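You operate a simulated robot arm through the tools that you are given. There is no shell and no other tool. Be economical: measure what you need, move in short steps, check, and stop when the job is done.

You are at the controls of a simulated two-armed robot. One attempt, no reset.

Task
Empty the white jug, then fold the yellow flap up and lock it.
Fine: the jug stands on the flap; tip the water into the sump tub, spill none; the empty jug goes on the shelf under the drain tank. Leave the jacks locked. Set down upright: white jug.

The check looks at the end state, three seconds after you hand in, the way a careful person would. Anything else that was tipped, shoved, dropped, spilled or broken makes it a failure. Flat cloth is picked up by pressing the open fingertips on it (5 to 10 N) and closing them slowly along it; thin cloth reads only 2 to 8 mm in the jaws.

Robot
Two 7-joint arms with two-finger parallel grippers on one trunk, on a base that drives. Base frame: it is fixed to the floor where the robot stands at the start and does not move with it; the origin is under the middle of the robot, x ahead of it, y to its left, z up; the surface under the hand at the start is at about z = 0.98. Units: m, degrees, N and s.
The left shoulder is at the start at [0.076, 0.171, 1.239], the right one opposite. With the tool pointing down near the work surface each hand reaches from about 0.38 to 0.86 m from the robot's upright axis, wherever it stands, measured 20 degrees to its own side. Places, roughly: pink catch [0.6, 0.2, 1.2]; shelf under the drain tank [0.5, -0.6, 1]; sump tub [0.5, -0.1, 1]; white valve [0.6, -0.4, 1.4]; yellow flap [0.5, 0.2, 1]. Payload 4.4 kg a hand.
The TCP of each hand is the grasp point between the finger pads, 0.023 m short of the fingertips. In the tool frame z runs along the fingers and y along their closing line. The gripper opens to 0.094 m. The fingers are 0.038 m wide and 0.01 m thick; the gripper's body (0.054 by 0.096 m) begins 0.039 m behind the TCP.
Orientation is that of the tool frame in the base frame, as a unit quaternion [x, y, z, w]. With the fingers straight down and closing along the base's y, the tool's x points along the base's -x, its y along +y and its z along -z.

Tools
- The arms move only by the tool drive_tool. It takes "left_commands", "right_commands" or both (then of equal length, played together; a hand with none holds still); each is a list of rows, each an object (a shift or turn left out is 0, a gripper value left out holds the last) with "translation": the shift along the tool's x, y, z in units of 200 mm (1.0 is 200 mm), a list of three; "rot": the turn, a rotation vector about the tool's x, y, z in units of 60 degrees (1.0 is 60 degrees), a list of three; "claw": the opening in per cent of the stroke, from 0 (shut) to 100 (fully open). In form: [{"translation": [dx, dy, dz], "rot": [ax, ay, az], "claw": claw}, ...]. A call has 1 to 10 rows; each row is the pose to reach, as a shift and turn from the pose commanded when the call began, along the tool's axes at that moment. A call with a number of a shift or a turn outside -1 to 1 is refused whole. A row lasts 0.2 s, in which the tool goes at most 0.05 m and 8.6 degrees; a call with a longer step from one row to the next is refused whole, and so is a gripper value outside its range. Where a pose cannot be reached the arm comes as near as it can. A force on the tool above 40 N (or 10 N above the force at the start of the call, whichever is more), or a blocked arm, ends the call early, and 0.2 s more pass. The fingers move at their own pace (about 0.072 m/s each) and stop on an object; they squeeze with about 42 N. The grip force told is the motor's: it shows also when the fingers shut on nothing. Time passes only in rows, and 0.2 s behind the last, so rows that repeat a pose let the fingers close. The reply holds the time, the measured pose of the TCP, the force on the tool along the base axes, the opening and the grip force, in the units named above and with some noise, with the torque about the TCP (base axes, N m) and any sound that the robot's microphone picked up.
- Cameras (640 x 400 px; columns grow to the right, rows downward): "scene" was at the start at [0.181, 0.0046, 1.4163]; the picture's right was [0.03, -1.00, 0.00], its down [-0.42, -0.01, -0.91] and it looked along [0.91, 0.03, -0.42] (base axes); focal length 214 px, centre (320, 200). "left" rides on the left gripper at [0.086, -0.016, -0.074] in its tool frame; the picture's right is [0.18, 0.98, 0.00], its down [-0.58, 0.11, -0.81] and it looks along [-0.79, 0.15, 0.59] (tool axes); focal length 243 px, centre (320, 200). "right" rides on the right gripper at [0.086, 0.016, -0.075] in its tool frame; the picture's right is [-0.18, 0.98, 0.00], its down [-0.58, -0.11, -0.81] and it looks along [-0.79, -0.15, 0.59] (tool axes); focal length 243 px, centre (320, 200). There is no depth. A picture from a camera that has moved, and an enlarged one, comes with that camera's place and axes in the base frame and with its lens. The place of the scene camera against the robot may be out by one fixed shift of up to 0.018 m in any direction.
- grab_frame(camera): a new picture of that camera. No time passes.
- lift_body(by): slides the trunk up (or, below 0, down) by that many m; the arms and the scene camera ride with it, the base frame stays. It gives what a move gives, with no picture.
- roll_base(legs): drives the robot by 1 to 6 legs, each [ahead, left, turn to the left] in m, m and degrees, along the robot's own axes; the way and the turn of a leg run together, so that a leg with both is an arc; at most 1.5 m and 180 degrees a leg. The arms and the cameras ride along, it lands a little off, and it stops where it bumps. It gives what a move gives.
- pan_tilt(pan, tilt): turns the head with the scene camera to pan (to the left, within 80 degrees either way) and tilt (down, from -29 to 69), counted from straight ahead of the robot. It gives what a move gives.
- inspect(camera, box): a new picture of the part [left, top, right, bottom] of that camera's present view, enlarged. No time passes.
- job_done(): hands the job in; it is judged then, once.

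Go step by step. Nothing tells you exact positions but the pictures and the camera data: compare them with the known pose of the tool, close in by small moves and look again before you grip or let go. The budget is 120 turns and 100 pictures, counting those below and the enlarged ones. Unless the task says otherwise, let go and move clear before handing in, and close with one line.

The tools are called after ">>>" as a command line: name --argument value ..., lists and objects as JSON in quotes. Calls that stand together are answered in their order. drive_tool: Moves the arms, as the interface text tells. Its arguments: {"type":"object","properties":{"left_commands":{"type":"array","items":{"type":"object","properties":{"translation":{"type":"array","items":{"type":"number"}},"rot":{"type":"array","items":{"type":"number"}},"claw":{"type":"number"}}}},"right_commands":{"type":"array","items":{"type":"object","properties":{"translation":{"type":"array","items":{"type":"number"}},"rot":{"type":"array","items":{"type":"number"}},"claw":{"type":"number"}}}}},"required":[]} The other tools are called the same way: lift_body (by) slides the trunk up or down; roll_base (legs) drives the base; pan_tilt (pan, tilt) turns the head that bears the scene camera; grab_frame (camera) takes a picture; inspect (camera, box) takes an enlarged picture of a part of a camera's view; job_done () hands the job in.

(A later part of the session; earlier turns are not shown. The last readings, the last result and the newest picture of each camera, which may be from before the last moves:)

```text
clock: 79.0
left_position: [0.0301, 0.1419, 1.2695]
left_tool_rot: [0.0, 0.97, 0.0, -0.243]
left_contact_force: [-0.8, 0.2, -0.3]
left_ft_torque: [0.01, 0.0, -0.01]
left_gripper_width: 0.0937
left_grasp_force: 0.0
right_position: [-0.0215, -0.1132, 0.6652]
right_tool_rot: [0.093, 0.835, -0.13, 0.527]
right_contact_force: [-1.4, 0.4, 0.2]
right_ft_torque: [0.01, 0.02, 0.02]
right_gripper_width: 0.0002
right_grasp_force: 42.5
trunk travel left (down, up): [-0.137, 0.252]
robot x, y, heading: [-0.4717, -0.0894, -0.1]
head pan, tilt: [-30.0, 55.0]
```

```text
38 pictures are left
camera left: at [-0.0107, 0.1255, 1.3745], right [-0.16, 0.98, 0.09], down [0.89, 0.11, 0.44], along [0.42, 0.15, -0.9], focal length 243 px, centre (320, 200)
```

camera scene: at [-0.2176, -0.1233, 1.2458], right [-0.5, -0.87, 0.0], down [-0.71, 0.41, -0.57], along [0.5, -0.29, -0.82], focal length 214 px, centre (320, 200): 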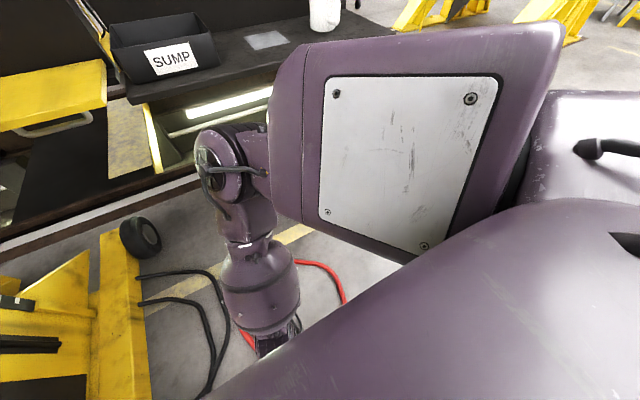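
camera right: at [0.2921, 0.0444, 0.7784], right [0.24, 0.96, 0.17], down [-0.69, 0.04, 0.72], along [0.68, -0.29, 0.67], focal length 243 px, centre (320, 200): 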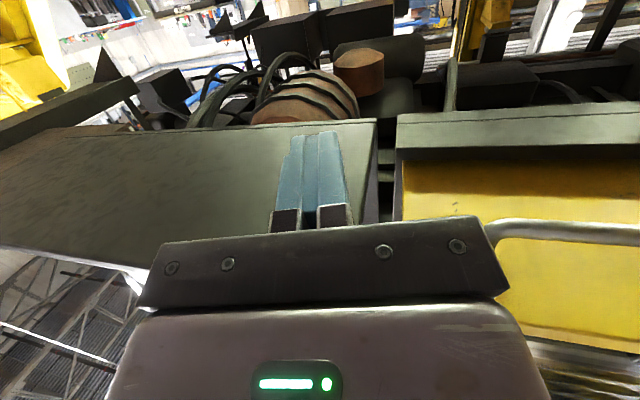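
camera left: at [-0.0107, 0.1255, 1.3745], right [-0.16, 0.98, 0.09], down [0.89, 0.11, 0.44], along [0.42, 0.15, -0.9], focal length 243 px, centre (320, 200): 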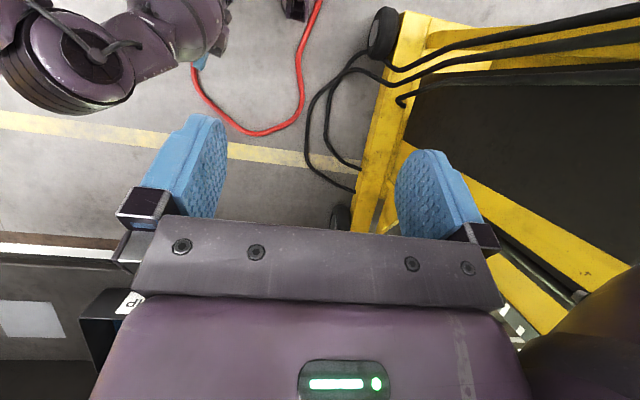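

The arm is folded in with the hand near the robot's own body, so I'll extend it forward first to unfold it.

>>> drive_tool --right_commands '[{"translation": [-0.05, 0.035, 0.1]}, {"translation": [-0.1, 0.07, 0.2]}, {"translation": [-0.15, 0.105, 0.3]}, {"translation": [-0.2, 0.14, 0.4]}, {"translation": [-0.257, 0.175, 0.514]}, {"translation": [-0.36, 0.245, 0.72]}]'

```text
clock: 80.4
left_position: [0.0294, 0.1418, 1.2678]
left_tool_rot: [0.0, 0.97, -0.001, -0.243]
left_contact_force: [0.9, 0.6, 0.5]
left_ft_torque: [0.01, -0.02, 0.03]
left_gripper_width: 0.0944
left_grasp_force: 0.0
right_position: [0.1456, -0.1087, 0.6677]
right_tool_rot: [0.09, 0.835, -0.127, 0.527]
right_contact_force: [0.2, 0.3, 0.3]
right_ft_torque: [-0.03, -0.02, -0.01]
right_gripper_width: 0.0002
right_grasp_force: 42.1
trunk travel left (down, up): [-0.137, 0.252]
robot x, y, heading: [-0.4716, -0.0877, 0.1]
head pan, tilt: [-30.0, 55.0]
```

>>> drive_tool --right_commands '[{"translation": [-0.112, 0.044, -0.071]}, {"translation": [-0.224, 0.089, -0.142]}, {"translation": [-0.336, 0.133, -0.214]}, {"translation": [-0.448, 0.178, -0.285]}, {"translation": [-0.56, 0.222, -0.356]}, {"translation": [-0.671, 0.266, -0.428]}, {"translation": [-0.783, 0.311, -0.499]}, {"translation": [-0.895, 0.355, -0.57]}]'

```text
clock: 82.2
left_position: [0.0297, 0.1412, 1.2676]
left_tool_rot: [0.0, 0.97, 0.0, -0.243]
left_contact_force: [0.1, -0.5, 0.4]
left_ft_torque: [0.01, -0.04, -0.04]
left_gripper_width: 0.0942
left_grasp_force: 0.0
right_position: [0.1161, -0.0487, 0.7882]
right_tool_rot: [0.096, 0.864, -0.161, 0.467]
right_contact_force: [-0.8, 0.3, 0.0]
right_ft_torque: [-0.01, -0.02, 0.01]
right_gripper_width: 0.0
right_grasp_force: 42.4
trunk travel left (down, up): [-0.137, 0.252]
robot x, y, heading: [-0.47, -0.0899, -0.1]
head pan, tilt: [-30.0, 55.0]
stopped in row 8 (right hand): the arm was blocked; the commanded pose is now the measured one
```

Blocked again, so I'll raise the trunk back and bring the hand up with the tool pitched more downward, which is the arm's easy posture.

>>> lift_body --by 0.113

>>> grab_frame --camera "scene"

```text
clock: 83.6
left_position: [0.0312, 0.1413, 1.3791]
left_tool_rot: [0.0, 0.97, -0.001, -0.243]
left_contact_force: [-0.7, -0.3, 0.3]
left_ft_torque: [-0.03, 0.03, 0.02]
left_gripper_width: 0.0939
left_grasp_force: 0.0
right_position: [0.1151, -0.0469, 0.8991]
right_tool_rot: [0.092, 0.864, -0.159, 0.468]
right_contact_force: [-0.3, -0.4, -0.4]
right_ft_torque: [-0.02, 0.0, 0.0]
right_gripper_width: 0.0
right_grasp_force: 42.0
trunk travel left (down, up): [-0.25, 0.139]
robot x, y, heading: [-0.4731, -0.0853, -0.3]
head pan, tilt: [-30.0, 55.0]
```

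```text
37 pictures are left
camera scene: at [-0.3179, -0.123, 1.3716], right [-0.5, -0.87, 0.0], down [-0.71, 0.41, -0.57], along [0.5, -0.29, -0.82], focal length 214 px, centre (320, 200)
```

scene: 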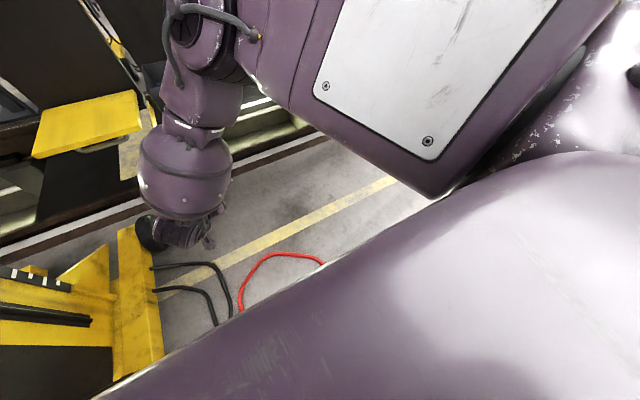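

The forearm is folded because the hand sits too near the body. I'll extend forward, left and up while levelling the tool.

>>> drive_tool --right_commands '[{"translation": [-0.085, 0.064, 0.008], "rot": [-0.038, -0.061, 0.01]}, {"translation": [-0.17, 0.127, 0.016], "rot": [-0.077, -0.122, 0.02]}, {"translation": [-0.256, 0.191, 0.023], "rot": [-0.115, -0.183, 0.031]}, {"translation": [-0.341, 0.254, 0.031], "rot": [-0.154, -0.244, 0.041]}, {"translation": [-0.426, 0.318, 0.039], "rot": [-0.192, -0.304, 0.051]}, {"translation": [-0.511, 0.381, 0.047], "rot": [-0.231, -0.365, 0.061]}, {"translation": [-0.597, 0.445, 0.054], "rot": [-0.269, -0.426, 0.072]}, {"translation": [-0.682, 0.508, 0.062], "rot": [-0.308, -0.487, 0.082]}, {"translation": [-0.767, 0.572, 0.07], "rot": [-0.346, -0.548, 0.092]}]'

>>> pan_tilt --pan 0 --tilt 30

>>> grab_frame --camera "scene"

```text
clock: 85.6
left_position: [0.0307, 0.1421, 1.3811]
left_tool_rot: [-0.001, 0.97, -0.001, -0.243]
left_contact_force: [0.0, 0.1, -0.4]
left_ft_torque: [0.03, 0.03, -0.01]
left_gripper_width: 0.094
left_grasp_force: 0.0
right_position: [0.2472, 0.0509, 1.0023]
right_tool_rot: [0.003, 0.706, -0.001, 0.708]
right_contact_force: [0.1, 0.5, -0.1]
right_ft_torque: [-0.04, 0.0, -0.02]
right_gripper_width: 0.0
right_grasp_force: 42.3
trunk travel left (down, up): [-0.25, 0.139]
robot x, y, heading: [-0.4708, -0.0882, -0.0]
head pan, tilt: [-30.0, 55.0]
```

```text
clock: 86.5
left_position: [0.0296, 0.142, 1.3811]
left_tool_rot: [0.0, 0.97, -0.001, -0.243]
left_contact_force: [-0.5, -0.7, -0.5]
left_ft_torque: [0.03, -0.01, -0.02]
left_gripper_width: 0.0938
left_grasp_force: 0.2
right_position: [0.2472, 0.0495, 1.0012]
right_tool_rot: [0.003, 0.707, -0.003, 0.708]
right_contact_force: [0.0, -0.9, 0.1]
right_ft_torque: [0.0, 0.01, 0.03]
right_gripper_width: 0.0001
right_grasp_force: 41.7
trunk travel left (down, up): [-0.25, 0.139]
robot x, y, heading: [-0.4705, -0.0903, -0.3]
head pan, tilt: [0.0, 30.0]
```

```text
36 pictures are left
camera scene: at [-0.2909, -0.0872, 1.4079], right [0.0, -1.0, 0.0], down [-0.5, 0.0, -0.87], along [0.87, 0.0, -0.5], focal length 214 px, centre (320, 200)
```

scene: 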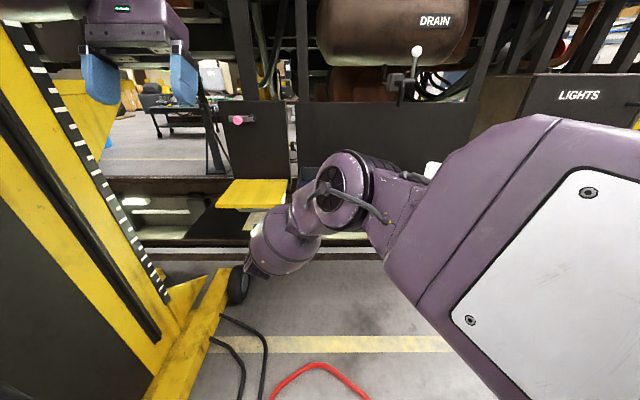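

The pose is level. Next I'll set y≈0.085 and z≈0.93 here in free space and see if it holds.

>>> drive_tool --right_commands '[{"translation": [0.1, 0.05, 0]}, {"translation": [0.2, 0.1, 0]}, {"translation": [0.3, 0.15, 0]}, {"translation": [0.355, 0.18, 0]}, {"translation": [0.355, 0.18, 0]}]'

```text
clock: 88.0
left_position: [0.0303, 0.1412, 1.3812]
left_tool_rot: [-0.001, 0.97, -0.001, -0.242]
left_contact_force: [-0.2, 0.0, 1.3]
left_ft_torque: [0.01, 0.01, 0.0]
left_gripper_width: 0.0938
left_grasp_force: 0.1
right_position: [0.3001, 0.0211, 0.958]
right_tool_rot: [0.04, 0.69, -0.038, 0.722]
right_contact_force: [0.9, -1.4, 0.0]
right_ft_torque: [-0.01, -0.02, 0.01]
right_gripper_width: 0.0
right_grasp_force: 42.4
trunk travel left (down, up): [-0.25, 0.139]
robot x, y, heading: [-0.4697, -0.086, -0.3]
head pan, tilt: [0.0, 30.0]
stopped in row 5 (right hand): the arm was blocked; the commanded pose is now the measured one
```

It's a joint limit at lower z, so I'll return to the level pose at z≈1.0 with y≈0.08 and then lower with the trunk.

>>> drive_tool --right_commands '[{"translation": [-0.08, 0.07, -0.07], "rot": [-0.025, 0.01, 0]}, {"translation": [-0.16, 0.14, -0.13], "rot": [-0.05, 0.02, 0]}, {"translation": [-0.22, 0.22, -0.2], "rot": [-0.08, 0.03, 0]}, {"translation": [-0.26, 0.3, -0.265], "rot": [-0.105, 0.043, 0]}, {"translation": [-0.26, 0.3, -0.265], "rot": [-0.105, 0.043, 0]}]'

```text
clock: 89.3
left_position: [0.0301, 0.1419, 1.3814]
left_tool_rot: [0.0, 0.97, -0.001, -0.243]
left_contact_force: [-0.7, 0.0, 0.7]
left_ft_torque: [0.01, 0.0, 0.02]
left_gripper_width: 0.0939
left_grasp_force: 0.0
right_position: [0.2577, 0.0611, 0.9836]
right_tool_rot: [0.011, 0.718, -0.015, 0.695]
right_contact_force: [0.8, -0.9, 0.7]
right_ft_torque: [0.01, 0.0, -0.01]
right_gripper_width: 0.0
right_grasp_force: 42.3
trunk travel left (down, up): [-0.25, 0.139]
robot x, y, heading: [-0.4736, -0.0865, 0.1]
head pan, tilt: [0.0, 30.0]
stopped in row 5 (right hand): the arm was blocked; the commanded pose is now the measured one
```

>>> drive_tool --right_commands '[{"translation": [-0.1, 0, -0.03]}, {"translation": [-0.2, 0.03, -0.05], "rot": [-0.02, -0.02, 0]}, {"translation": [-0.3, 0.08, -0.05], "rot": [-0.03, -0.03, 0]}, {"translation": [-0.4, 0.12, -0.05], "rot": [-0.03, -0.03, 0]}, {"translation": [-0.4, 0.12, -0.05], "rot": [-0.03, -0.03, 0]}]'

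>>> lift_body --by -0.05

```text
clock: 90.8
left_position: [0.0299, 0.1417, 1.3804]
left_tool_rot: [0.0, 0.97, 0.0, -0.243]
left_contact_force: [-0.2, 0.2, -0.4]
left_ft_torque: [-0.02, -0.01, 0.01]
left_gripper_width: 0.0939
left_grasp_force: 0.1
right_position: [0.2533, 0.0644, 1.0325]
right_tool_rot: [0.011, 0.724, -0.016, 0.689]
right_contact_force: [-0.6, -0.3, -0.7]
right_ft_torque: [0.04, -0.01, 0.02]
right_gripper_width: 0.0
right_grasp_force: 41.9
trunk travel left (down, up): [-0.25, 0.139]
robot x, y, heading: [-0.4693, -0.0869, 0.1]
head pan, tilt: [0.0, 30.0]
stopped in row 5 (right hand): the arm was blocked; the commanded pose is now the measured one
```

```text
clock: 91.7
left_position: [0.0275, 0.1415, 1.333]
left_tool_rot: [0.0, 0.97, -0.001, -0.241]
left_contact_force: [-0.1, -0.7, 1.1]
left_ft_torque: [-0.02, -0.05, 0.0]
left_gripper_width: 0.094
left_grasp_force: 0.1
right_position: [0.2514, 0.0528, 0.9607]
right_tool_rot: [0.015, 0.735, -0.024, 0.677]
right_contact_force: [-0.1, 0.4, 0.9]
right_ft_torque: [0.0, 0.03, 0.0]
right_gripper_width: 0.0
right_grasp_force: 41.1
trunk travel left (down, up): [-0.2, 0.189]
robot x, y, heading: [-0.4676, -0.0856, -0.1]
head pan, tilt: [0.0, 30.0]
```

I'll go back through the known-good route: up and back to the early intermediate pose, to restore a clean elbow posture.

>>> drive_tool --right_commands '[{"translation": [-0.09, -0.05, -0.08], "rot": [0, 0.03, 0]}, {"translation": [-0.18, -0.1, -0.16], "rot": [0, 0.06, 0]}, {"translation": [-0.27, -0.16, -0.26], "rot": [0, 0.09, 0]}, {"translation": [-0.36, -0.21, -0.36], "rot": [0, 0.12, 0]}, {"translation": [-0.45, -0.27, -0.46], "rot": [0, 0.16, 0]}, {"translation": [-0.55, -0.35, -0.6], "rot": [0, 0.21, 0]}]'

>>> lift_body --by 0.05

```text
clock: 93.1
left_position: [0.0305, 0.1402, 1.3317]
left_tool_rot: [-0.001, 0.97, 0.001, -0.242]
left_contact_force: [0.4, -0.2, 0.5]
left_ft_torque: [-0.02, -0.03, -0.02]
left_gripper_width: 0.094
left_grasp_force: 0.1
right_position: [0.1331, 0.0041, 1.0983]
right_tool_rot: [0.009, 0.795, -0.012, 0.607]
right_contact_force: [-1.0, -0.1, 0.5]
right_ft_torque: [0.01, -0.02, -0.01]
right_gripper_width: 0.0003
right_grasp_force: 41.8
trunk travel left (down, up): [-0.2, 0.189]
robot x, y, heading: [-0.4696, -0.0894, -0.1]
head pan, tilt: [0.0, 30.0]
```

```text
clock: 94.0
left_position: [0.0313, 0.1419, 1.3788]
left_tool_rot: [0.001, 0.97, 0.0, -0.243]
left_contact_force: [0.0, -0.3, -0.4]
left_ft_torque: [0.02, 0.01, 0.0]
left_gripper_width: 0.094
left_grasp_force: 0.0
right_position: [0.1362, 0.0028, 1.1469]
right_tool_rot: [0.011, 0.796, -0.015, 0.605]
right_contact_force: [1.3, 0.4, 0.4]
right_ft_torque: [0.03, 0.0, 0.02]
right_gripper_width: 0.0
right_grasp_force: 41.6
trunk travel left (down, up): [-0.25, 0.139]
robot x, y, heading: [-0.4677, -0.0878, -0.3]
head pan, tilt: [0.0, 30.0]
```

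That's clean now at (0.136, 0.003, 1.147). I'll lower the trunk in this posture.

>>> lift_body --by -0.18

>>> grab_frame --camera "scene"

```text
clock: 96.0
left_position: [0.0275, 0.141, 1.2025]
left_tool_rot: [0.0, 0.971, -0.001, -0.241]
left_contact_force: [-0.1, 0.3, -0.2]
left_ft_torque: [0.03, -0.01, -0.01]
left_gripper_width: 0.0939
left_grasp_force: 0.2
right_position: [0.134, 0.0025, 0.9698]
right_tool_rot: [0.009, 0.794, -0.012, 0.608]
right_contact_force: [0.2, -0.4, 0.7]
right_ft_torque: [0.04, -0.01, -0.01]
right_gripper_width: 0.0001
right_grasp_force: 41.8
trunk travel left (down, up): [-0.07, 0.319]
robot x, y, heading: [-0.4691, -0.0907, -0.2]
head pan, tilt: [0.0, 30.0]
```

```text
35 pictures are left
camera scene: at [-0.1248, -0.0875, 1.1986], right [0.0, -1.0, 0.0], down [-0.5, 0.0, -0.87], along [0.87, 0.0, -0.5], focal length 214 px, centre (320, 200)
```

scene: 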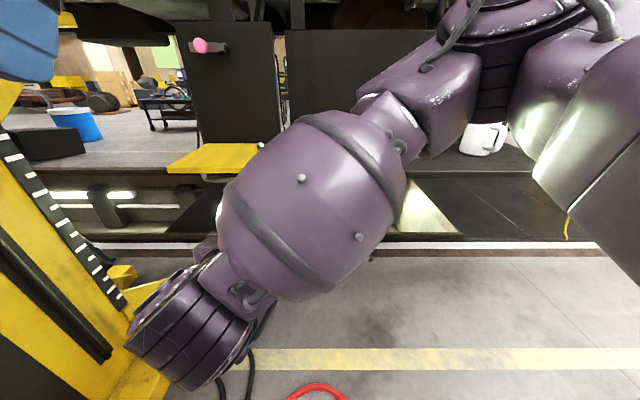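

Clean motion. Now I'll level the hand, move it to y≈0.085 and lower it to z≈0.93, still in front of the flap.

>>> drive_tool --right_commands '[{"translation": [0, 0.1, 0], "rot": [-0.006, -0.04, 0]}, {"translation": [0, 0.2, 0], "rot": [-0.012, -0.08, 0]}, {"translation": [0.06, 0.3, 0.02], "rot": [-0.02, -0.12, 0]}, {"translation": [0.13, 0.4, 0.035], "rot": [-0.025, -0.16, 0]}, {"translation": [0.193, 0.415, 0.052], "rot": [-0.03, -0.2, 0]}, {"translation": [0.193, 0.415, 0.052], "rot": [-0.03, -0.2, 0]}]'

>>> grab_frame --camera "right"

```text
clock: 97.4
left_position: [0.0298, 0.1406, 1.2009]
left_tool_rot: [0.0, 0.97, -0.001, -0.243]
left_contact_force: [1.0, -0.9, -0.6]
left_ft_torque: [0.03, -0.01, 0.04]
left_gripper_width: 0.0939
left_grasp_force: 0.1
right_position: [0.1376, 0.0856, 0.9277]
right_tool_rot: [-0.001, 0.727, -0.002, 0.687]
right_contact_force: [-0.3, -0.1, 0.2]
right_ft_torque: [0.03, 0.0, 0.01]
right_gripper_width: 0.0004
right_grasp_force: 42.4
trunk travel left (down, up): [-0.07, 0.319]
robot x, y, heading: [-0.47, -0.0872, 0.2]
head pan, tilt: [0.0, 30.0]
```

```text
34 pictures are left
camera right: at [0.0573, 0.1019, 0.8464], right [0.01, 0.98, 0.18], down [-0.77, -0.1, 0.63], along [0.64, -0.15, 0.76], focal length 243 px, centre (320, 200)
```

right: 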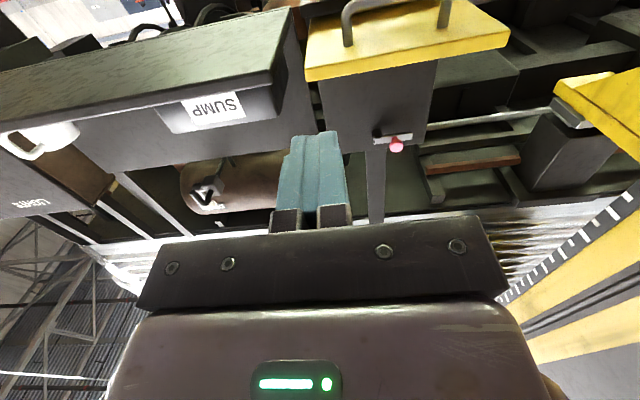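

The pose is exactly as planned. Driving the base forward to put the fingertips under the flap.

>>> roll_base --legs '[[0.265, 0, 0]]'

>>> grab_frame --camera "right"

>>> grab_frame --camera "scene"

```text
clock: 99.3
left_position: [0.2907, 0.1406, 1.2005]
left_tool_rot: [0.0, 0.97, -0.001, -0.243]
left_contact_force: [-0.2, -0.1, -0.1]
left_ft_torque: [0.01, -0.01, 0.01]
left_gripper_width: 0.0941
left_grasp_force: 0.1
right_position: [0.399, 0.0838, 0.9283]
right_tool_rot: [0.0, 0.728, -0.003, 0.685]
right_contact_force: [0.6, 0.1, 0.2]
right_ft_torque: [0.0, -0.03, 0.02]
right_gripper_width: 0.0003
right_grasp_force: 41.8
trunk travel left (down, up): [-0.07, 0.319]
robot x, y, heading: [-0.2085, -0.0893, -0.1]
head pan, tilt: [0.0, 30.0]
```

```text
33 pictures are left
camera right: at [0.3189, 0.1006, 0.8464], right [0.01, 0.98, 0.18], down [-0.77, -0.1, 0.63], along [0.64, -0.15, 0.76], focal length 243 px, centre (320, 200)
```

right: 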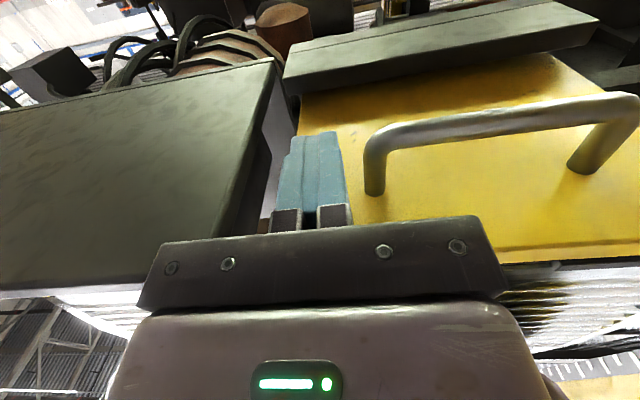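

```text
32 pictures are left
camera scene: at [0.1379, -0.0884, 1.1978], right [0.0, -1.0, 0.0], down [-0.5, 0.0, -0.87], along [0.87, 0.0, -0.5], focal length 214 px, centre (320, 200)
```

scene: 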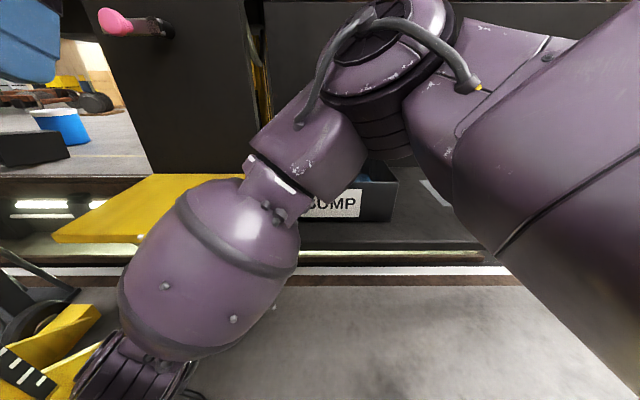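

The fingers are under the flap at y≈0.084, clear of the handle and bench. First I'll move the left hand up and aside so it's clear of the rising right arm.

>>> drive_tool --left_commands '[{"translation": [0.022, 0.128, -0.133], "rot": [0, -0.067, 0]}, {"translation": [0.045, 0.257, -0.267], "rot": [0, -0.133, 0]}, {"translation": [0.067, 0.386, -0.4], "rot": [0, -0.2, 0]}, {"translation": [0.09, 0.514, -0.534], "rot": [0, -0.267, 0]}, {"translation": [0.112, 0.643, -0.668], "rot": [0, -0.333, 0]}, {"translation": [0.134, 0.771, -0.801], "rot": [0, -0.4, 0]}, {"translation": [0.157, 0.9, -0.935], "rot": [0, -0.467, 0]}]'

>>> pan_tilt --pan 25 --tilt 5

>>> grab_frame --camera "scene"

>>> grab_frame --camera "left"

```text
clock: 100.9
left_position: [0.4088, 0.2481, 1.2356]
left_tool_rot: [0.0, 1.0, -0.006, 0.0]
left_contact_force: [0.5, 0.7, 0.0]
left_ft_torque: [-0.04, 0.0, -0.01]
left_gripper_width: 0.0938
left_grasp_force: 0.0
left hand out of reach, approached as far as the arm can: row 1, 2, 3, 4, 5, 6, 7
right_position: [0.3988, 0.0852, 0.928]
right_tool_rot: [0.0, 0.728, -0.003, 0.686]
right_contact_force: [0.0, -0.3, -0.3]
right_ft_torque: [-0.02, 0.0, 0.0]
right_gripper_width: 0.0
right_grasp_force: 42.3
trunk travel left (down, up): [-0.07, 0.319]
robot x, y, heading: [-0.21, -0.0902, -0.3]
head pan, tilt: [0.0, 30.0]
```

```text
clock: 101.8
left_position: [0.4087, 0.2464, 1.2381]
left_tool_rot: [0.001, 1.0, -0.006, -0.001]
left_contact_force: [-1.1, -1.0, 0.6]
left_ft_torque: [-0.01, -0.02, -0.01]
left_gripper_width: 0.0939
left_grasp_force: 0.1
right_position: [0.3986, 0.0846, 0.9283]
right_tool_rot: [-0.001, 0.727, -0.002, 0.686]
right_contact_force: [1.1, 0.2, -0.3]
right_ft_torque: [0.0, 0.0, -0.03]
right_gripper_width: 0.0
right_grasp_force: 42.0
trunk travel left (down, up): [-0.07, 0.319]
robot x, y, heading: [-0.2098, -0.0915, -0.0]
head pan, tilt: [25.0, 5.0]
```

```text
31 pictures are left
camera scene: at [0.1306, -0.0497, 1.2382], right [0.42, -0.91, 0.0], down [-0.08, -0.04, -1.0], along [0.9, 0.42, -0.09], focal length 214 px, centre (320, 200)
```

scene: 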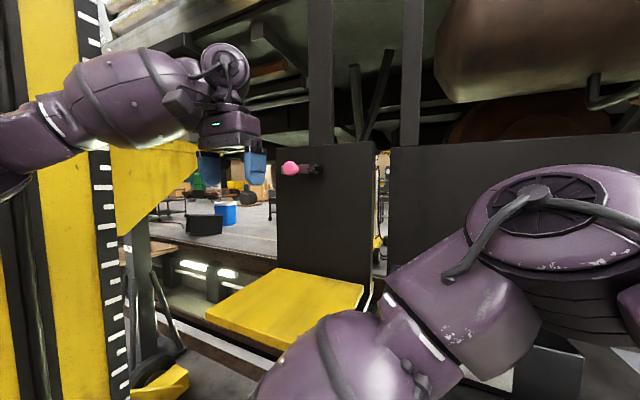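

```text
30 pictures are left
camera left: at [0.3225, 0.2306, 1.3119], right [-0.18, 0.98, -0.01], down [0.58, 0.12, 0.8], along [0.79, 0.14, -0.59], focal length 243 px, centre (320, 200)
```

left: 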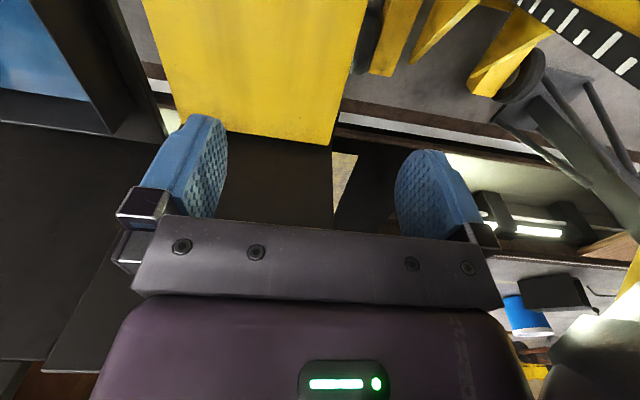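

The left hand is clear at (0.41, 0.25, 1.24). Now I'll lift the flap: the fingers follow its arc, first to about 30°.

>>> drive_tool --right_commands '[{"translation": [-0.06, 0, -0.003]}, {"translation": [-0.125, 0, -0.007]}, {"translation": [-0.18, 0, -0.007]}, {"translation": [-0.238, 0, -0.006]}, {"translation": [-0.295, 0, 0.002]}, {"translation": [-0.351, 0, 0.01]}, {"translation": [-0.405, 0, 0.025]}, {"translation": [-0.458, 0, 0.04]}, {"translation": [-0.51, 0, 0.062]}, {"translation": [-0.563, 0, 0.084]}]'

>>> grab_frame --camera "scene"

>>> grab_frame --camera "right"

```text
clock: 104.0
left_position: [0.4078, 0.2467, 1.2366]
left_tool_rot: [0.0, 1.0, -0.006, 0.0]
left_contact_force: [-0.6, -0.2, -0.5]
left_ft_torque: [0.0, -0.02, -0.01]
left_gripper_width: 0.094
left_grasp_force: 0.0
right_position: [0.4227, 0.085, 1.0392]
right_tool_rot: [0.0, 0.727, -0.003, 0.686]
right_contact_force: [-4.8, 0.3, -3.0]
right_ft_torque: [0.0, 0.03, 0.02]
right_gripper_width: 0.0002
right_grasp_force: 41.9
trunk travel left (down, up): [-0.07, 0.319]
robot x, y, heading: [-0.2112, -0.0897, -0.2]
head pan, tilt: [25.0, 5.0]
```

```text
29 pictures are left
camera scene: at [0.1302, -0.0494, 1.2384], right [0.42, -0.91, 0.0], down [-0.08, -0.04, -1.0], along [0.9, 0.42, -0.09], focal length 214 px, centre (320, 200)
```

scene: 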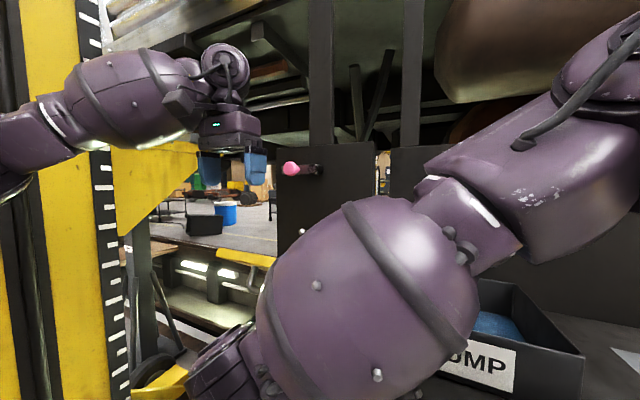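

```text
28 pictures are left
camera right: at [0.3418, 0.1009, 0.9582], right [0.01, 0.98, 0.18], down [-0.77, -0.1, 0.63], along [0.64, -0.15, 0.76], focal length 243 px, centre (320, 200)
```

right: 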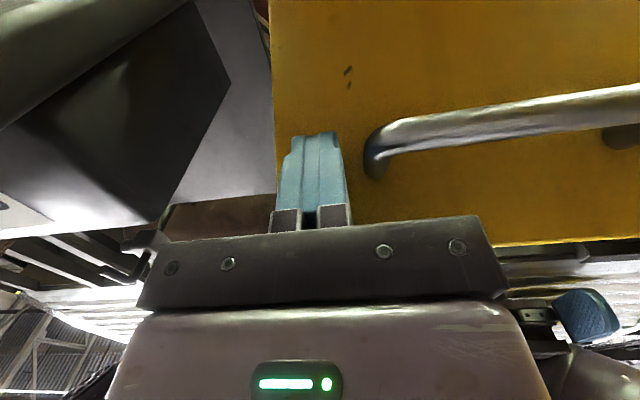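

The flap is rising on the fingers. Continuing the arc to about 75°.

>>> drive_tool --right_commands '[{"translation": [-0.05, 0, 0.03]}, {"translation": [-0.098, 0, 0.06]}, {"translation": [-0.142, 0, 0.095]}, {"translation": [-0.185, 0, 0.13]}, {"translation": [-0.265, 0, 0.209]}, {"translation": [-0.335, 0, 0.299]}, {"translation": [-0.389, 0, 0.398]}, {"translation": [-0.431, 0, 0.501]}]'

>>> grab_frame --camera "scene"

>>> grab_frame --camera "left"

```text
clock: 105.8
left_position: [0.4105, 0.2467, 1.2371]
left_tool_rot: [0.001, 1.0, -0.006, -0.001]
left_contact_force: [0.6, 0.8, -0.1]
left_ft_torque: [-0.02, 0.01, 0.03]
left_gripper_width: 0.0939
left_grasp_force: 0.0
right_position: [0.527, 0.0843, 1.1199]
right_tool_rot: [0.0, 0.728, -0.003, 0.686]
right_contact_force: [-0.8, 1.3, 0.6]
right_ft_torque: [0.0, -0.04, -0.01]
right_gripper_width: 0.0
right_grasp_force: 41.8
trunk travel left (down, up): [-0.07, 0.319]
robot x, y, heading: [-0.2046, -0.0883, -0.1]
head pan, tilt: [25.0, 5.0]
```

```text
27 pictures are left
camera scene: at [0.1308, -0.0497, 1.2381], right [0.42, -0.91, 0.0], down [-0.08, -0.04, -1.0], along [0.9, 0.42, -0.09], focal length 214 px, centre (320, 200)
```

scene: 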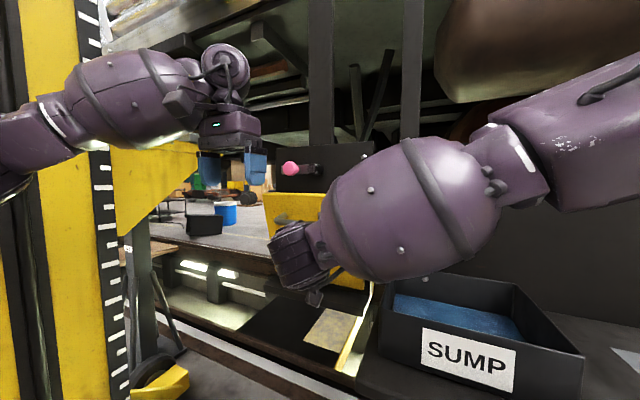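

```text
26 pictures are left
camera left: at [0.323, 0.2307, 1.3117], right [-0.18, 0.98, -0.01], down [0.58, 0.12, 0.8], along [0.79, 0.14, -0.59], focal length 243 px, centre (320, 200)
```

left: 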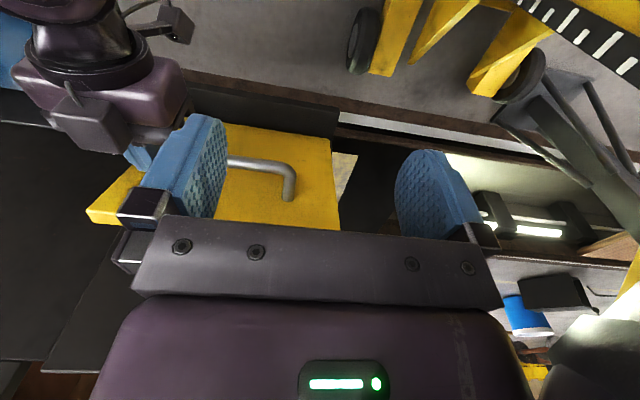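

The flap is nearly upright. I'll push it the rest of the way to the panel, gently.

>>> drive_tool --right_commands '[{"translation": [-0.015, 0, 0.05]}, {"translation": [-0.02, 0, 0.1]}, {"translation": [-0.02, 0, 0.14]}, {"translation": [-0.02, 0, 0.17]}, {"translation": [-0.02, 0, 0.19]}]'

>>> inspect --camera "scene" --box '[220, 120, 420, 320]'

```text
clock: 107.0
left_position: [0.4086, 0.2463, 1.2367]
left_tool_rot: [0.001, 1.0, -0.006, 0.0]
left_contact_force: [0.2, 0.4, -1.0]
left_ft_torque: [0.01, 0.0, -0.03]
left_gripper_width: 0.0941
left_grasp_force: 0.2
right_position: [0.5649, 0.0847, 1.1225]
right_tool_rot: [-0.001, 0.728, -0.002, 0.686]
right_contact_force: [-5.0, -1.2, -1.7]
right_ft_torque: [0.04, -0.07, -0.03]
right_gripper_width: 0.0
right_grasp_force: 41.7
trunk travel left (down, up): [-0.07, 0.319]
robot x, y, heading: [-0.2033, -0.0892, 0.1]
head pan, tilt: [25.0, 5.0]
```

```text
2.00 times, centred on (320, 220) of scene
camera zoom: at [0.1299, -0.0497, 1.2384], right [0.42, -0.91, 0.0], down [-0.08, -0.04, -1.0], along [0.9, 0.42, -0.09], focal length 429 px, centre (320, 160)
```

zoom: 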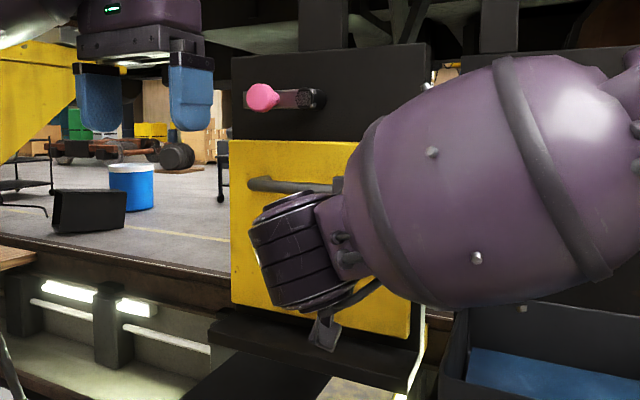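

>>> drive_tool --right_commands '[{"translation": [0, 0, 0.02]}, {"translation": [0, 0, 0.04]}, {"translation": [0, 0, 0.05]}]'

>>> inspect --camera "left" --box '[60, 80, 420, 240]'

```text
clock: 107.5
left_position: [0.4054, 0.2448, 1.2385]
left_tool_rot: [0.001, 1.0, -0.005, 0.001]
left_contact_force: [-0.5, 0.1, 0.5]
left_ft_torque: [0.02, 0.0, -0.01]
left_gripper_width: 0.0942
left_grasp_force: 0.0
right_position: [0.5656, 0.0847, 1.1208]
right_tool_rot: [-0.002, 0.728, -0.001, 0.685]
right_contact_force: [-17.2, -6.8, 0.7]
right_ft_torque: [0.13, -0.3, -0.18]
right_gripper_width: 0.0
right_grasp_force: 41.7
trunk travel left (down, up): [-0.07, 0.319]
robot x, y, heading: [-0.2118, -0.0907, -0.2]
head pan, tilt: [25.0, 5.0]
stopped in row 2 (right hand): the force on the tool passed its limit at 44 N (the readings are from after the stop); the commanded pose is now the measured one
```

```text
1.78 times, centred on (240, 160) of left
camera zoom: at [0.3192, 0.2292, 1.3138], right [-0.18, 0.98, -0.01], down [0.58, 0.12, 0.81], along [0.79, 0.14, -0.59], focal length 431 px, centre (462, 271)
```

zoom: 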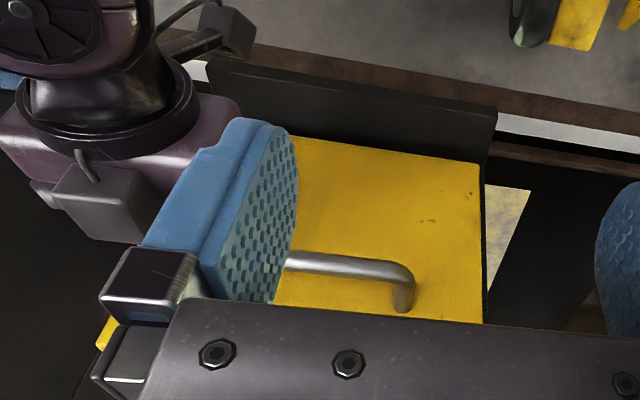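

The flap is fully up against the stop, and the right hand is holding it. Triangulating, the pink knob is near (0.545, 0.215, 1.25) and the catch pivot near (0.60, 0.169, 1.245). I'll bring the left hand in, pitched 45°, to take the knob.

>>> drive_tool --left_commands '[{"translation": [0, 0, -0.08], "rot": [0, -0.1, 0], "claw": 60}, {"translation": [-0.03, -0.02, -0.15], "rot": [0, -0.2, 0]}, {"translation": [-0.08, -0.05, -0.22], "rot": [0, -0.32, 0]}, {"translation": [-0.15, -0.08, -0.25], "rot": [0, -0.45, 0]}, {"translation": [-0.22, -0.11, -0.25], "rot": [0, -0.58, 0]}, {"translation": [-0.27, -0.14, -0.25], "rot": [0, -0.7, 0]}, {"translation": [-0.3, -0.14, -0.25], "rot": [0, -0.75, 0]}]'

>>> grab_frame --camera "left"

>>> grab_frame --camera "scene"

```text
clock: 109.1
left_position: [0.4655, 0.2169, 1.2892]
left_tool_rot: [0.0, 0.923, -0.006, 0.385]
left_contact_force: [-0.2, -0.1, 0.4]
left_ft_torque: [0.0, -0.01, -0.04]
left_gripper_width: 0.0561
left_grasp_force: 0.1
right_position: [0.5646, 0.0859, 1.1207]
right_tool_rot: [-0.003, 0.728, -0.001, 0.686]
right_contact_force: [-26.0, -8.3, 4.0]
right_ft_torque: [0.15, -0.55, -0.17]
right_gripper_width: 0.0
right_grasp_force: 41.8
trunk travel left (down, up): [-0.07, 0.319]
robot x, y, heading: [-0.2101, -0.0882, -0.3]
head pan, tilt: [25.0, 5.0]
```

```text
23 pictures are left
camera left: at [0.3511, 0.2009, 1.2812], right [-0.13, 0.98, -0.14], down [-0.16, 0.12, 0.98], along [0.98, 0.15, 0.14], focal length 243 px, centre (320, 200)
```

left: 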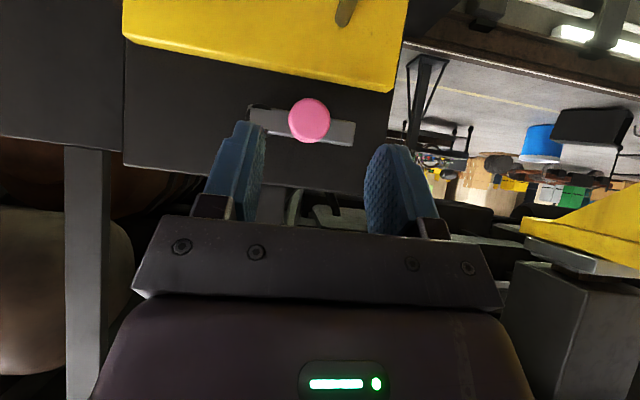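

```text
22 pictures are left
camera scene: at [0.1265, -0.0507, 1.2394], right [0.42, -0.91, 0.0], down [-0.08, -0.04, -1.0], along [0.9, 0.42, -0.08], focal length 214 px, centre (320, 200)
```

scene: 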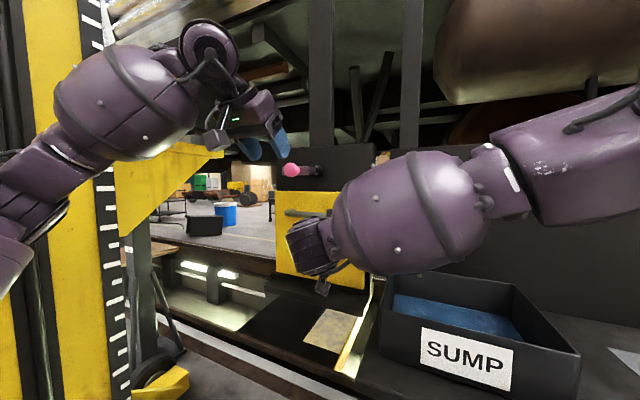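

The left camera confirms the knob at (0.545, 0.214, 1.248), with the bar from y 0.164 to 0.259. I'll advance the open fingers around the knob.

>>> drive_tool --left_commands '[{"translation": [-0.026, -0.005, 0.097]}, {"translation": [-0.051, -0.01, 0.194]}, {"translation": [-0.077, -0.012, 0.291]}, {"translation": [-0.102, -0.0125, 0.388]}]'

>>> grab_frame --camera "left"

```text
clock: 110.1
left_position: [0.5328, 0.2148, 1.2509]
left_tool_rot: [-0.001, 0.923, -0.005, 0.384]
left_contact_force: [-0.7, -0.3, -0.2]
left_ft_torque: [-0.01, 0.02, -0.03]
left_gripper_width: 0.0562
left_grasp_force: 0.1
right_position: [0.5643, 0.0847, 1.1221]
right_tool_rot: [-0.002, 0.728, -0.002, 0.686]
right_contact_force: [-25.3, -6.0, 4.9]
right_ft_torque: [0.15, -0.59, -0.14]
right_gripper_width: 0.0001
right_grasp_force: 42.3
trunk travel left (down, up): [-0.07, 0.319]
robot x, y, heading: [-0.2106, -0.0851, -0.1]
head pan, tilt: [25.0, 5.0]
```

```text
21 pictures are left
camera left: at [0.4207, 0.198, 1.2419], right [-0.13, 0.98, -0.14], down [-0.16, 0.12, 0.98], along [0.98, 0.15, 0.14], focal length 243 px, centre (320, 200)
```

left: 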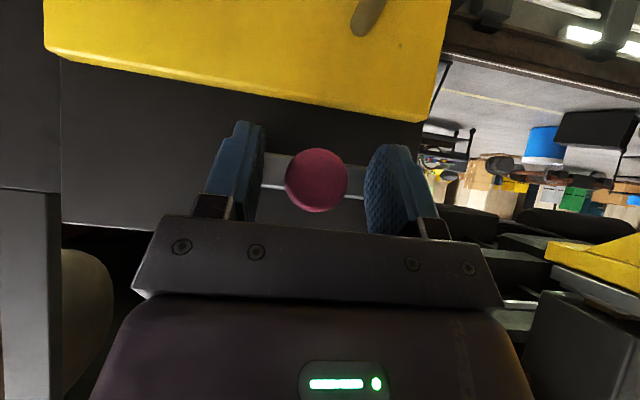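

The knob is centred between the fingers; closing on it.

>>> drive_tool --left_commands '[{"claw": 40}, {"claw": 20}, {"claw": 0}, {"claw": 0}]'

```text
clock: 111.1
left_position: [0.5334, 0.2138, 1.2506]
left_tool_rot: [-0.001, 0.923, -0.006, 0.384]
left_contact_force: [0.5, -8.9, 0.5]
left_ft_torque: [-0.04, -0.19, 0.51]
left_gripper_width: 0.0315
left_grasp_force: 45.2
right_position: [0.5647, 0.0855, 1.122]
right_tool_rot: [-0.003, 0.728, -0.001, 0.686]
right_contact_force: [-25.0, 1.2, 5.7]
right_ft_torque: [-0.12, -0.55, -0.03]
right_gripper_width: 0.0
right_grasp_force: 42.2
trunk travel left (down, up): [-0.07, 0.319]
robot x, y, heading: [-0.2053, -0.0912, -0.2]
head pan, tilt: [25.0, 5.0]
```

Gripped the knob. I'll swing the catch down along its arc, first to 40°.

>>> drive_tool --left_commands '[{"translation": [0.014, -0.001, 0.014]}, {"translation": [0.028, -0.0035, 0.028]}, {"translation": [0.042, -0.008, 0.042]}, {"translation": [0.0555, -0.0135, 0.0548]}, {"translation": [0.068, -0.021, 0.067]}, {"translation": [0.081, -0.03, 0.08]}, {"translation": [0.093, -0.041, 0.091]}, {"translation": [0.104, -0.053, 0.1026]}]'

>>> grab_frame --camera "left"

```text
clock: 112.9
left_position: [0.534, 0.2076, 1.2226]
left_tool_rot: [-0.004, 0.923, -0.005, 0.385]
left_contact_force: [-7.8, 1.7, 7.5]
left_ft_torque: [-0.37, 0.84, -0.32]
left_gripper_width: 0.0304
left_grasp_force: 45.3
right_position: [0.5643, 0.087, 1.1222]
right_tool_rot: [0.0, 0.729, -0.003, 0.685]
right_contact_force: [-10.1, -1.6, 3.2]
right_ft_torque: [0.09, -0.29, -0.06]
right_gripper_width: 0.0
right_grasp_force: 41.8
trunk travel left (down, up): [-0.07, 0.319]
robot x, y, heading: [-0.2098, -0.0895, -0.3]
head pan, tilt: [25.0, 5.0]
stopped in row 8 (right hand): the force on the tool passed its limit at 40 N (the readings are from after the stop); the commanded pose is now the measured one
```

```text
20 pictures are left
camera left: at [0.4204, 0.1907, 1.2141], right [-0.13, 0.98, -0.14], down [-0.17, 0.12, 0.98], along [0.98, 0.16, 0.15], focal length 243 px, centre (320, 200)
```

left: 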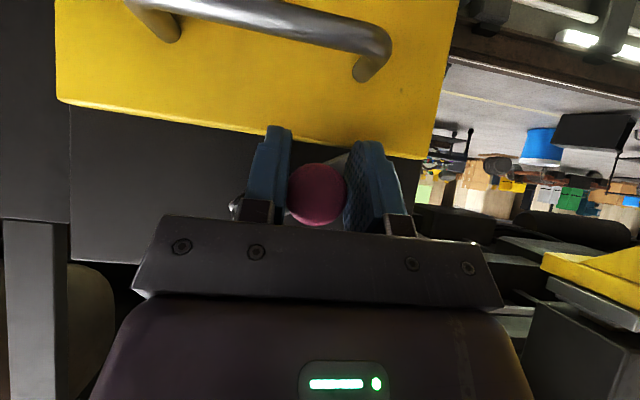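

The catch is turning, and the right hand's push briefly spiked. I'll carry on along the arc toward vertical.

>>> drive_tool --left_commands '[{"translation": [0.012, -0.019, 0.012]}, {"translation": [0.0245, -0.038, 0.0243]}, {"translation": [0.033, -0.057, 0.032]}, {"translation": [0.0405, -0.075, 0.04]}, {"translation": [0.047, -0.094, 0.046]}, {"translation": [0.0526, -0.112, 0.052]}, {"translation": [0.056, -0.131, 0.056]}, {"translation": [0.0597, -0.15, 0.059]}, {"translation": [0.061, -0.17, 0.06]}, {"translation": [0.0622, -0.19, 0.0615]}]'

>>> grab_frame --camera "left"

```text
clock: 114.5
left_position: [0.5347, 0.1872, 1.2042]
left_tool_rot: [-0.011, 0.924, -0.003, 0.381]
left_contact_force: [-12.5, 9.3, -3.2]
left_ft_torque: [-0.38, 0.25, -0.09]
left_gripper_width: 0.0294
left_grasp_force: 45.6
right_position: [0.5643, 0.0893, 1.1195]
right_tool_rot: [-0.003, 0.729, -0.002, 0.685]
right_contact_force: [-6.9, 0.6, -1.3]
right_ft_torque: [0.07, -0.09, 0.01]
right_gripper_width: 0.0001
right_grasp_force: 41.7
trunk travel left (down, up): [-0.07, 0.319]
robot x, y, heading: [-0.2092, -0.0876, 0.0]
head pan, tilt: [25.0, 5.0]
stopped in row 8 (left hand): the force on the tool passed its limit at 42 N (the readings are from after the stop); the commanded pose is now the measured one
```

```text
19 pictures are left
camera left: at [0.422, 0.169, 1.1963], right [-0.15, 0.98, -0.14], down [-0.16, 0.12, 0.98], along [0.98, 0.17, 0.14], focal length 243 px, centre (320, 200)
```

left: 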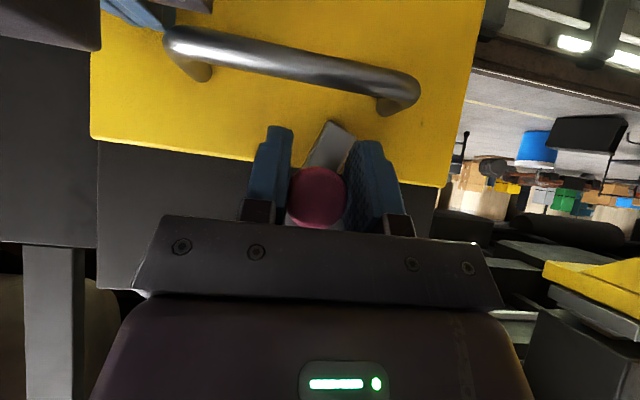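

The catch is about two-thirds down, its bar now over the flap front. I'll relax the grip to stop binding, and push the knob the rest of the way sideways with the finger.

>>> drive_tool --left_commands '[{"claw": 42}, {"claw": 42}, {"translation": [0.008, -0.03, 0.008]}, {"translation": [0.011, -0.06, 0.011]}, {"translation": [0.012, -0.085, 0.012]}, {"translation": [0.012, -0.105, 0.012]}, {"translation": [0.012, -0.12, 0.012]}]'

>>> grab_frame --camera "left"

```text
clock: 116.2
left_position: [0.5358, 0.1641, 1.201]
left_tool_rot: [-0.011, 0.924, -0.002, 0.383]
left_contact_force: [5.3, 23.4, -4.7]
left_ft_torque: [-0.35, 0.22, -0.05]
left_gripper_width: 0.0495
left_grasp_force: 11.6
right_position: [0.5642, 0.09, 1.1192]
right_tool_rot: [-0.002, 0.729, -0.003, 0.684]
right_contact_force: [-35.2, -8.4, -3.5]
right_ft_torque: [0.52, -0.5, -0.18]
right_gripper_width: 0.0
right_grasp_force: 41.8
trunk travel left (down, up): [-0.07, 0.319]
robot x, y, heading: [-0.2081, -0.0892, 0.0]
head pan, tilt: [25.0, 5.0]
```

```text
18 pictures are left
camera left: at [0.4227, 0.1454, 1.1931], right [-0.15, 0.98, -0.14], down [-0.16, 0.12, 0.98], along [0.98, 0.17, 0.14], focal length 243 px, centre (320, 200)
```

left: 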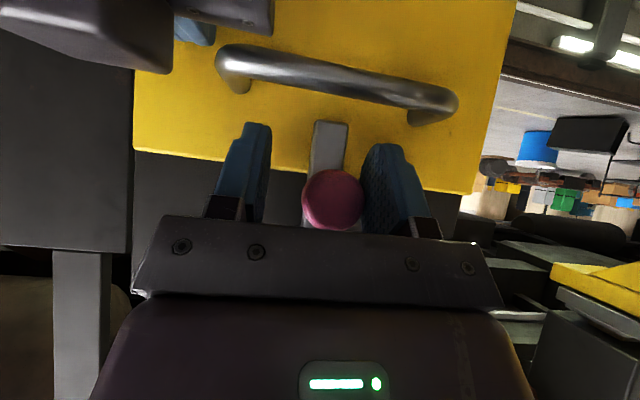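

The bar now hangs vertical over the flap. One small extra nudge will confirm it's at its stop.

>>> drive_tool --left_commands '[{"translation": [0, -0.012, 0]}, {"translation": [0, -0.02, 0]}, {"translation": [0, -0.02, 0]}]'

>>> inspect --camera "left" --box '[180, 80, 480, 250]'

```text
clock: 116.9
left_position: [0.5373, 0.1644, 1.2017]
left_tool_rot: [-0.015, 0.924, 0.0, 0.382]
left_contact_force: [-4.0, 21.8, -2.1]
left_ft_torque: [-0.23, 0.28, 0.11]
left_gripper_width: 0.0492
left_grasp_force: 10.5
right_position: [0.5645, 0.0903, 1.1202]
right_tool_rot: [-0.002, 0.729, -0.003, 0.684]
right_contact_force: [-12.3, -5.8, 0.1]
right_ft_torque: [0.14, -0.23, -0.09]
right_gripper_width: 0.0
right_grasp_force: 42.0
trunk travel left (down, up): [-0.07, 0.319]
robot x, y, heading: [-0.2131, -0.0864, 0.1]
head pan, tilt: [25.0, 5.0]
stopped in row 3 (right hand): the force on the tool passed its limit at 46 N (the readings are from after the stop); the commanded pose is now the measured one
```

```text
2.13 times, centred on (330, 165) of left
camera zoom: at [0.4233, 0.1447, 1.1933], right [-0.16, 0.98, -0.14], down [-0.16, 0.11, 0.98], along [0.97, 0.18, 0.14], focal length 518 px, centre (299, 275)
```

zoom: 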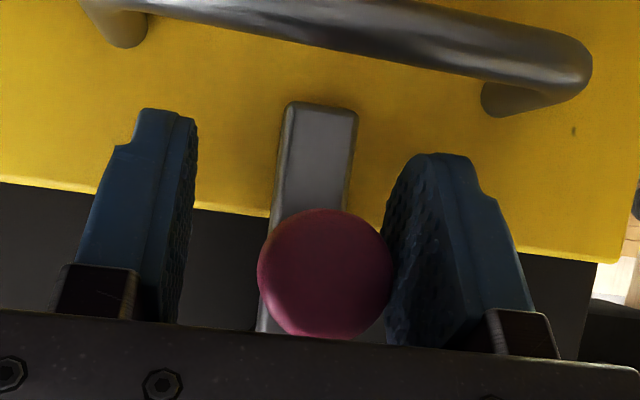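

The bar is square to the flap edge and solid at its stop. I'll unload the left fingers, open them, and withdraw back-upward.

>>> drive_tool --left_commands '[{"translation": [0, 0.03, 0], "claw": 50}, {"translation": [0, 0.05, 0], "claw": 65}, {"translation": [0, 0.05, 0], "claw": 70}, {"translation": [0, 0.05, -0.12]}, {"translation": [0, 0.05, -0.28]}, {"translation": [0, 0.05, -0.44]}, {"translation": [0, 0.05, -0.6]}, {"translation": [0, 0.1, -0.7]}]'

>>> grab_frame --camera "left"

```text
clock: 118.7
left_position: [0.4365, 0.1776, 1.3004]
left_tool_rot: [-0.011, 0.924, 0.0, 0.382]
left_contact_force: [0.8, 0.3, 0.5]
left_ft_torque: [0.02, 0.01, 0.0]
left_gripper_width: 0.0658
left_grasp_force: 0.1
right_position: [0.5653, 0.0876, 1.1187]
right_tool_rot: [-0.002, 0.729, -0.003, 0.685]
right_contact_force: [-24.1, 7.0, -3.8]
right_ft_torque: [-0.21, -0.33, 0.19]
right_gripper_width: 0.0001
right_grasp_force: 42.2
trunk travel left (down, up): [-0.07, 0.319]
robot x, y, heading: [-0.2095, -0.0884, -0.2]
head pan, tilt: [25.0, 5.0]
```

```text
16 pictures are left
camera left: at [0.3237, 0.1594, 1.2922], right [-0.15, 0.98, -0.14], down [-0.16, 0.12, 0.98], along [0.98, 0.17, 0.14], focal length 243 px, centre (320, 200)
```

left: 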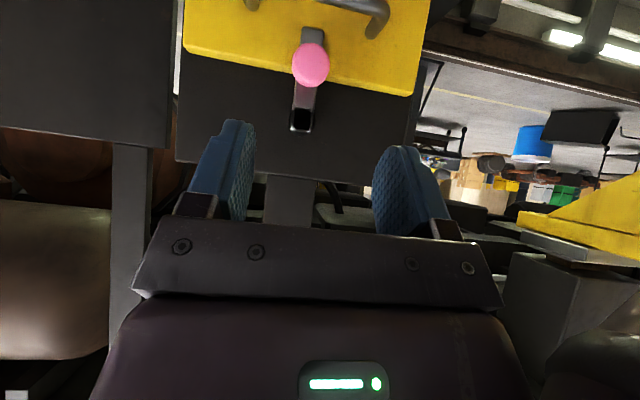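

The catch stands vertical over the flap edge. Now I'll ease the right hand back and see that the flap stays.

>>> drive_tool --right_commands '[{"translation": [0, 0, -0.03]}, {"translation": [0, 0, -0.06]}, {"translation": [0, 0, -0.12]}, {"translation": [0, 0, -0.2]}, {"translation": [0, 0, -0.3]}]'

>>> grab_frame --camera "left"

```text
clock: 119.9
left_position: [0.4401, 0.1765, 1.2995]
left_tool_rot: [-0.011, 0.924, 0.0, 0.382]
left_contact_force: [-0.1, 0.4, 1.1]
left_ft_torque: [-0.01, 0.02, -0.01]
left_gripper_width: 0.0659
left_grasp_force: 0.1
right_position: [0.5068, 0.0868, 1.1224]
right_tool_rot: [0.0, 0.729, -0.004, 0.684]
right_contact_force: [-1.0, 0.1, -1.0]
right_ft_torque: [0.03, -0.01, -0.01]
right_gripper_width: 0.0
right_grasp_force: 41.5
trunk travel left (down, up): [-0.07, 0.319]
robot x, y, heading: [-0.2113, -0.0886, -0.3]
head pan, tilt: [25.0, 5.0]
```

```text
15 pictures are left
camera left: at [0.3259, 0.1585, 1.2916], right [-0.15, 0.98, -0.14], down [-0.16, 0.12, 0.98], along [0.98, 0.17, 0.14], focal length 243 px, centre (320, 200)
```

left: 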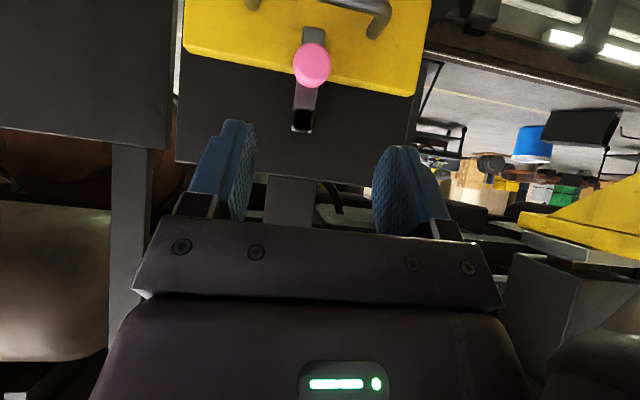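

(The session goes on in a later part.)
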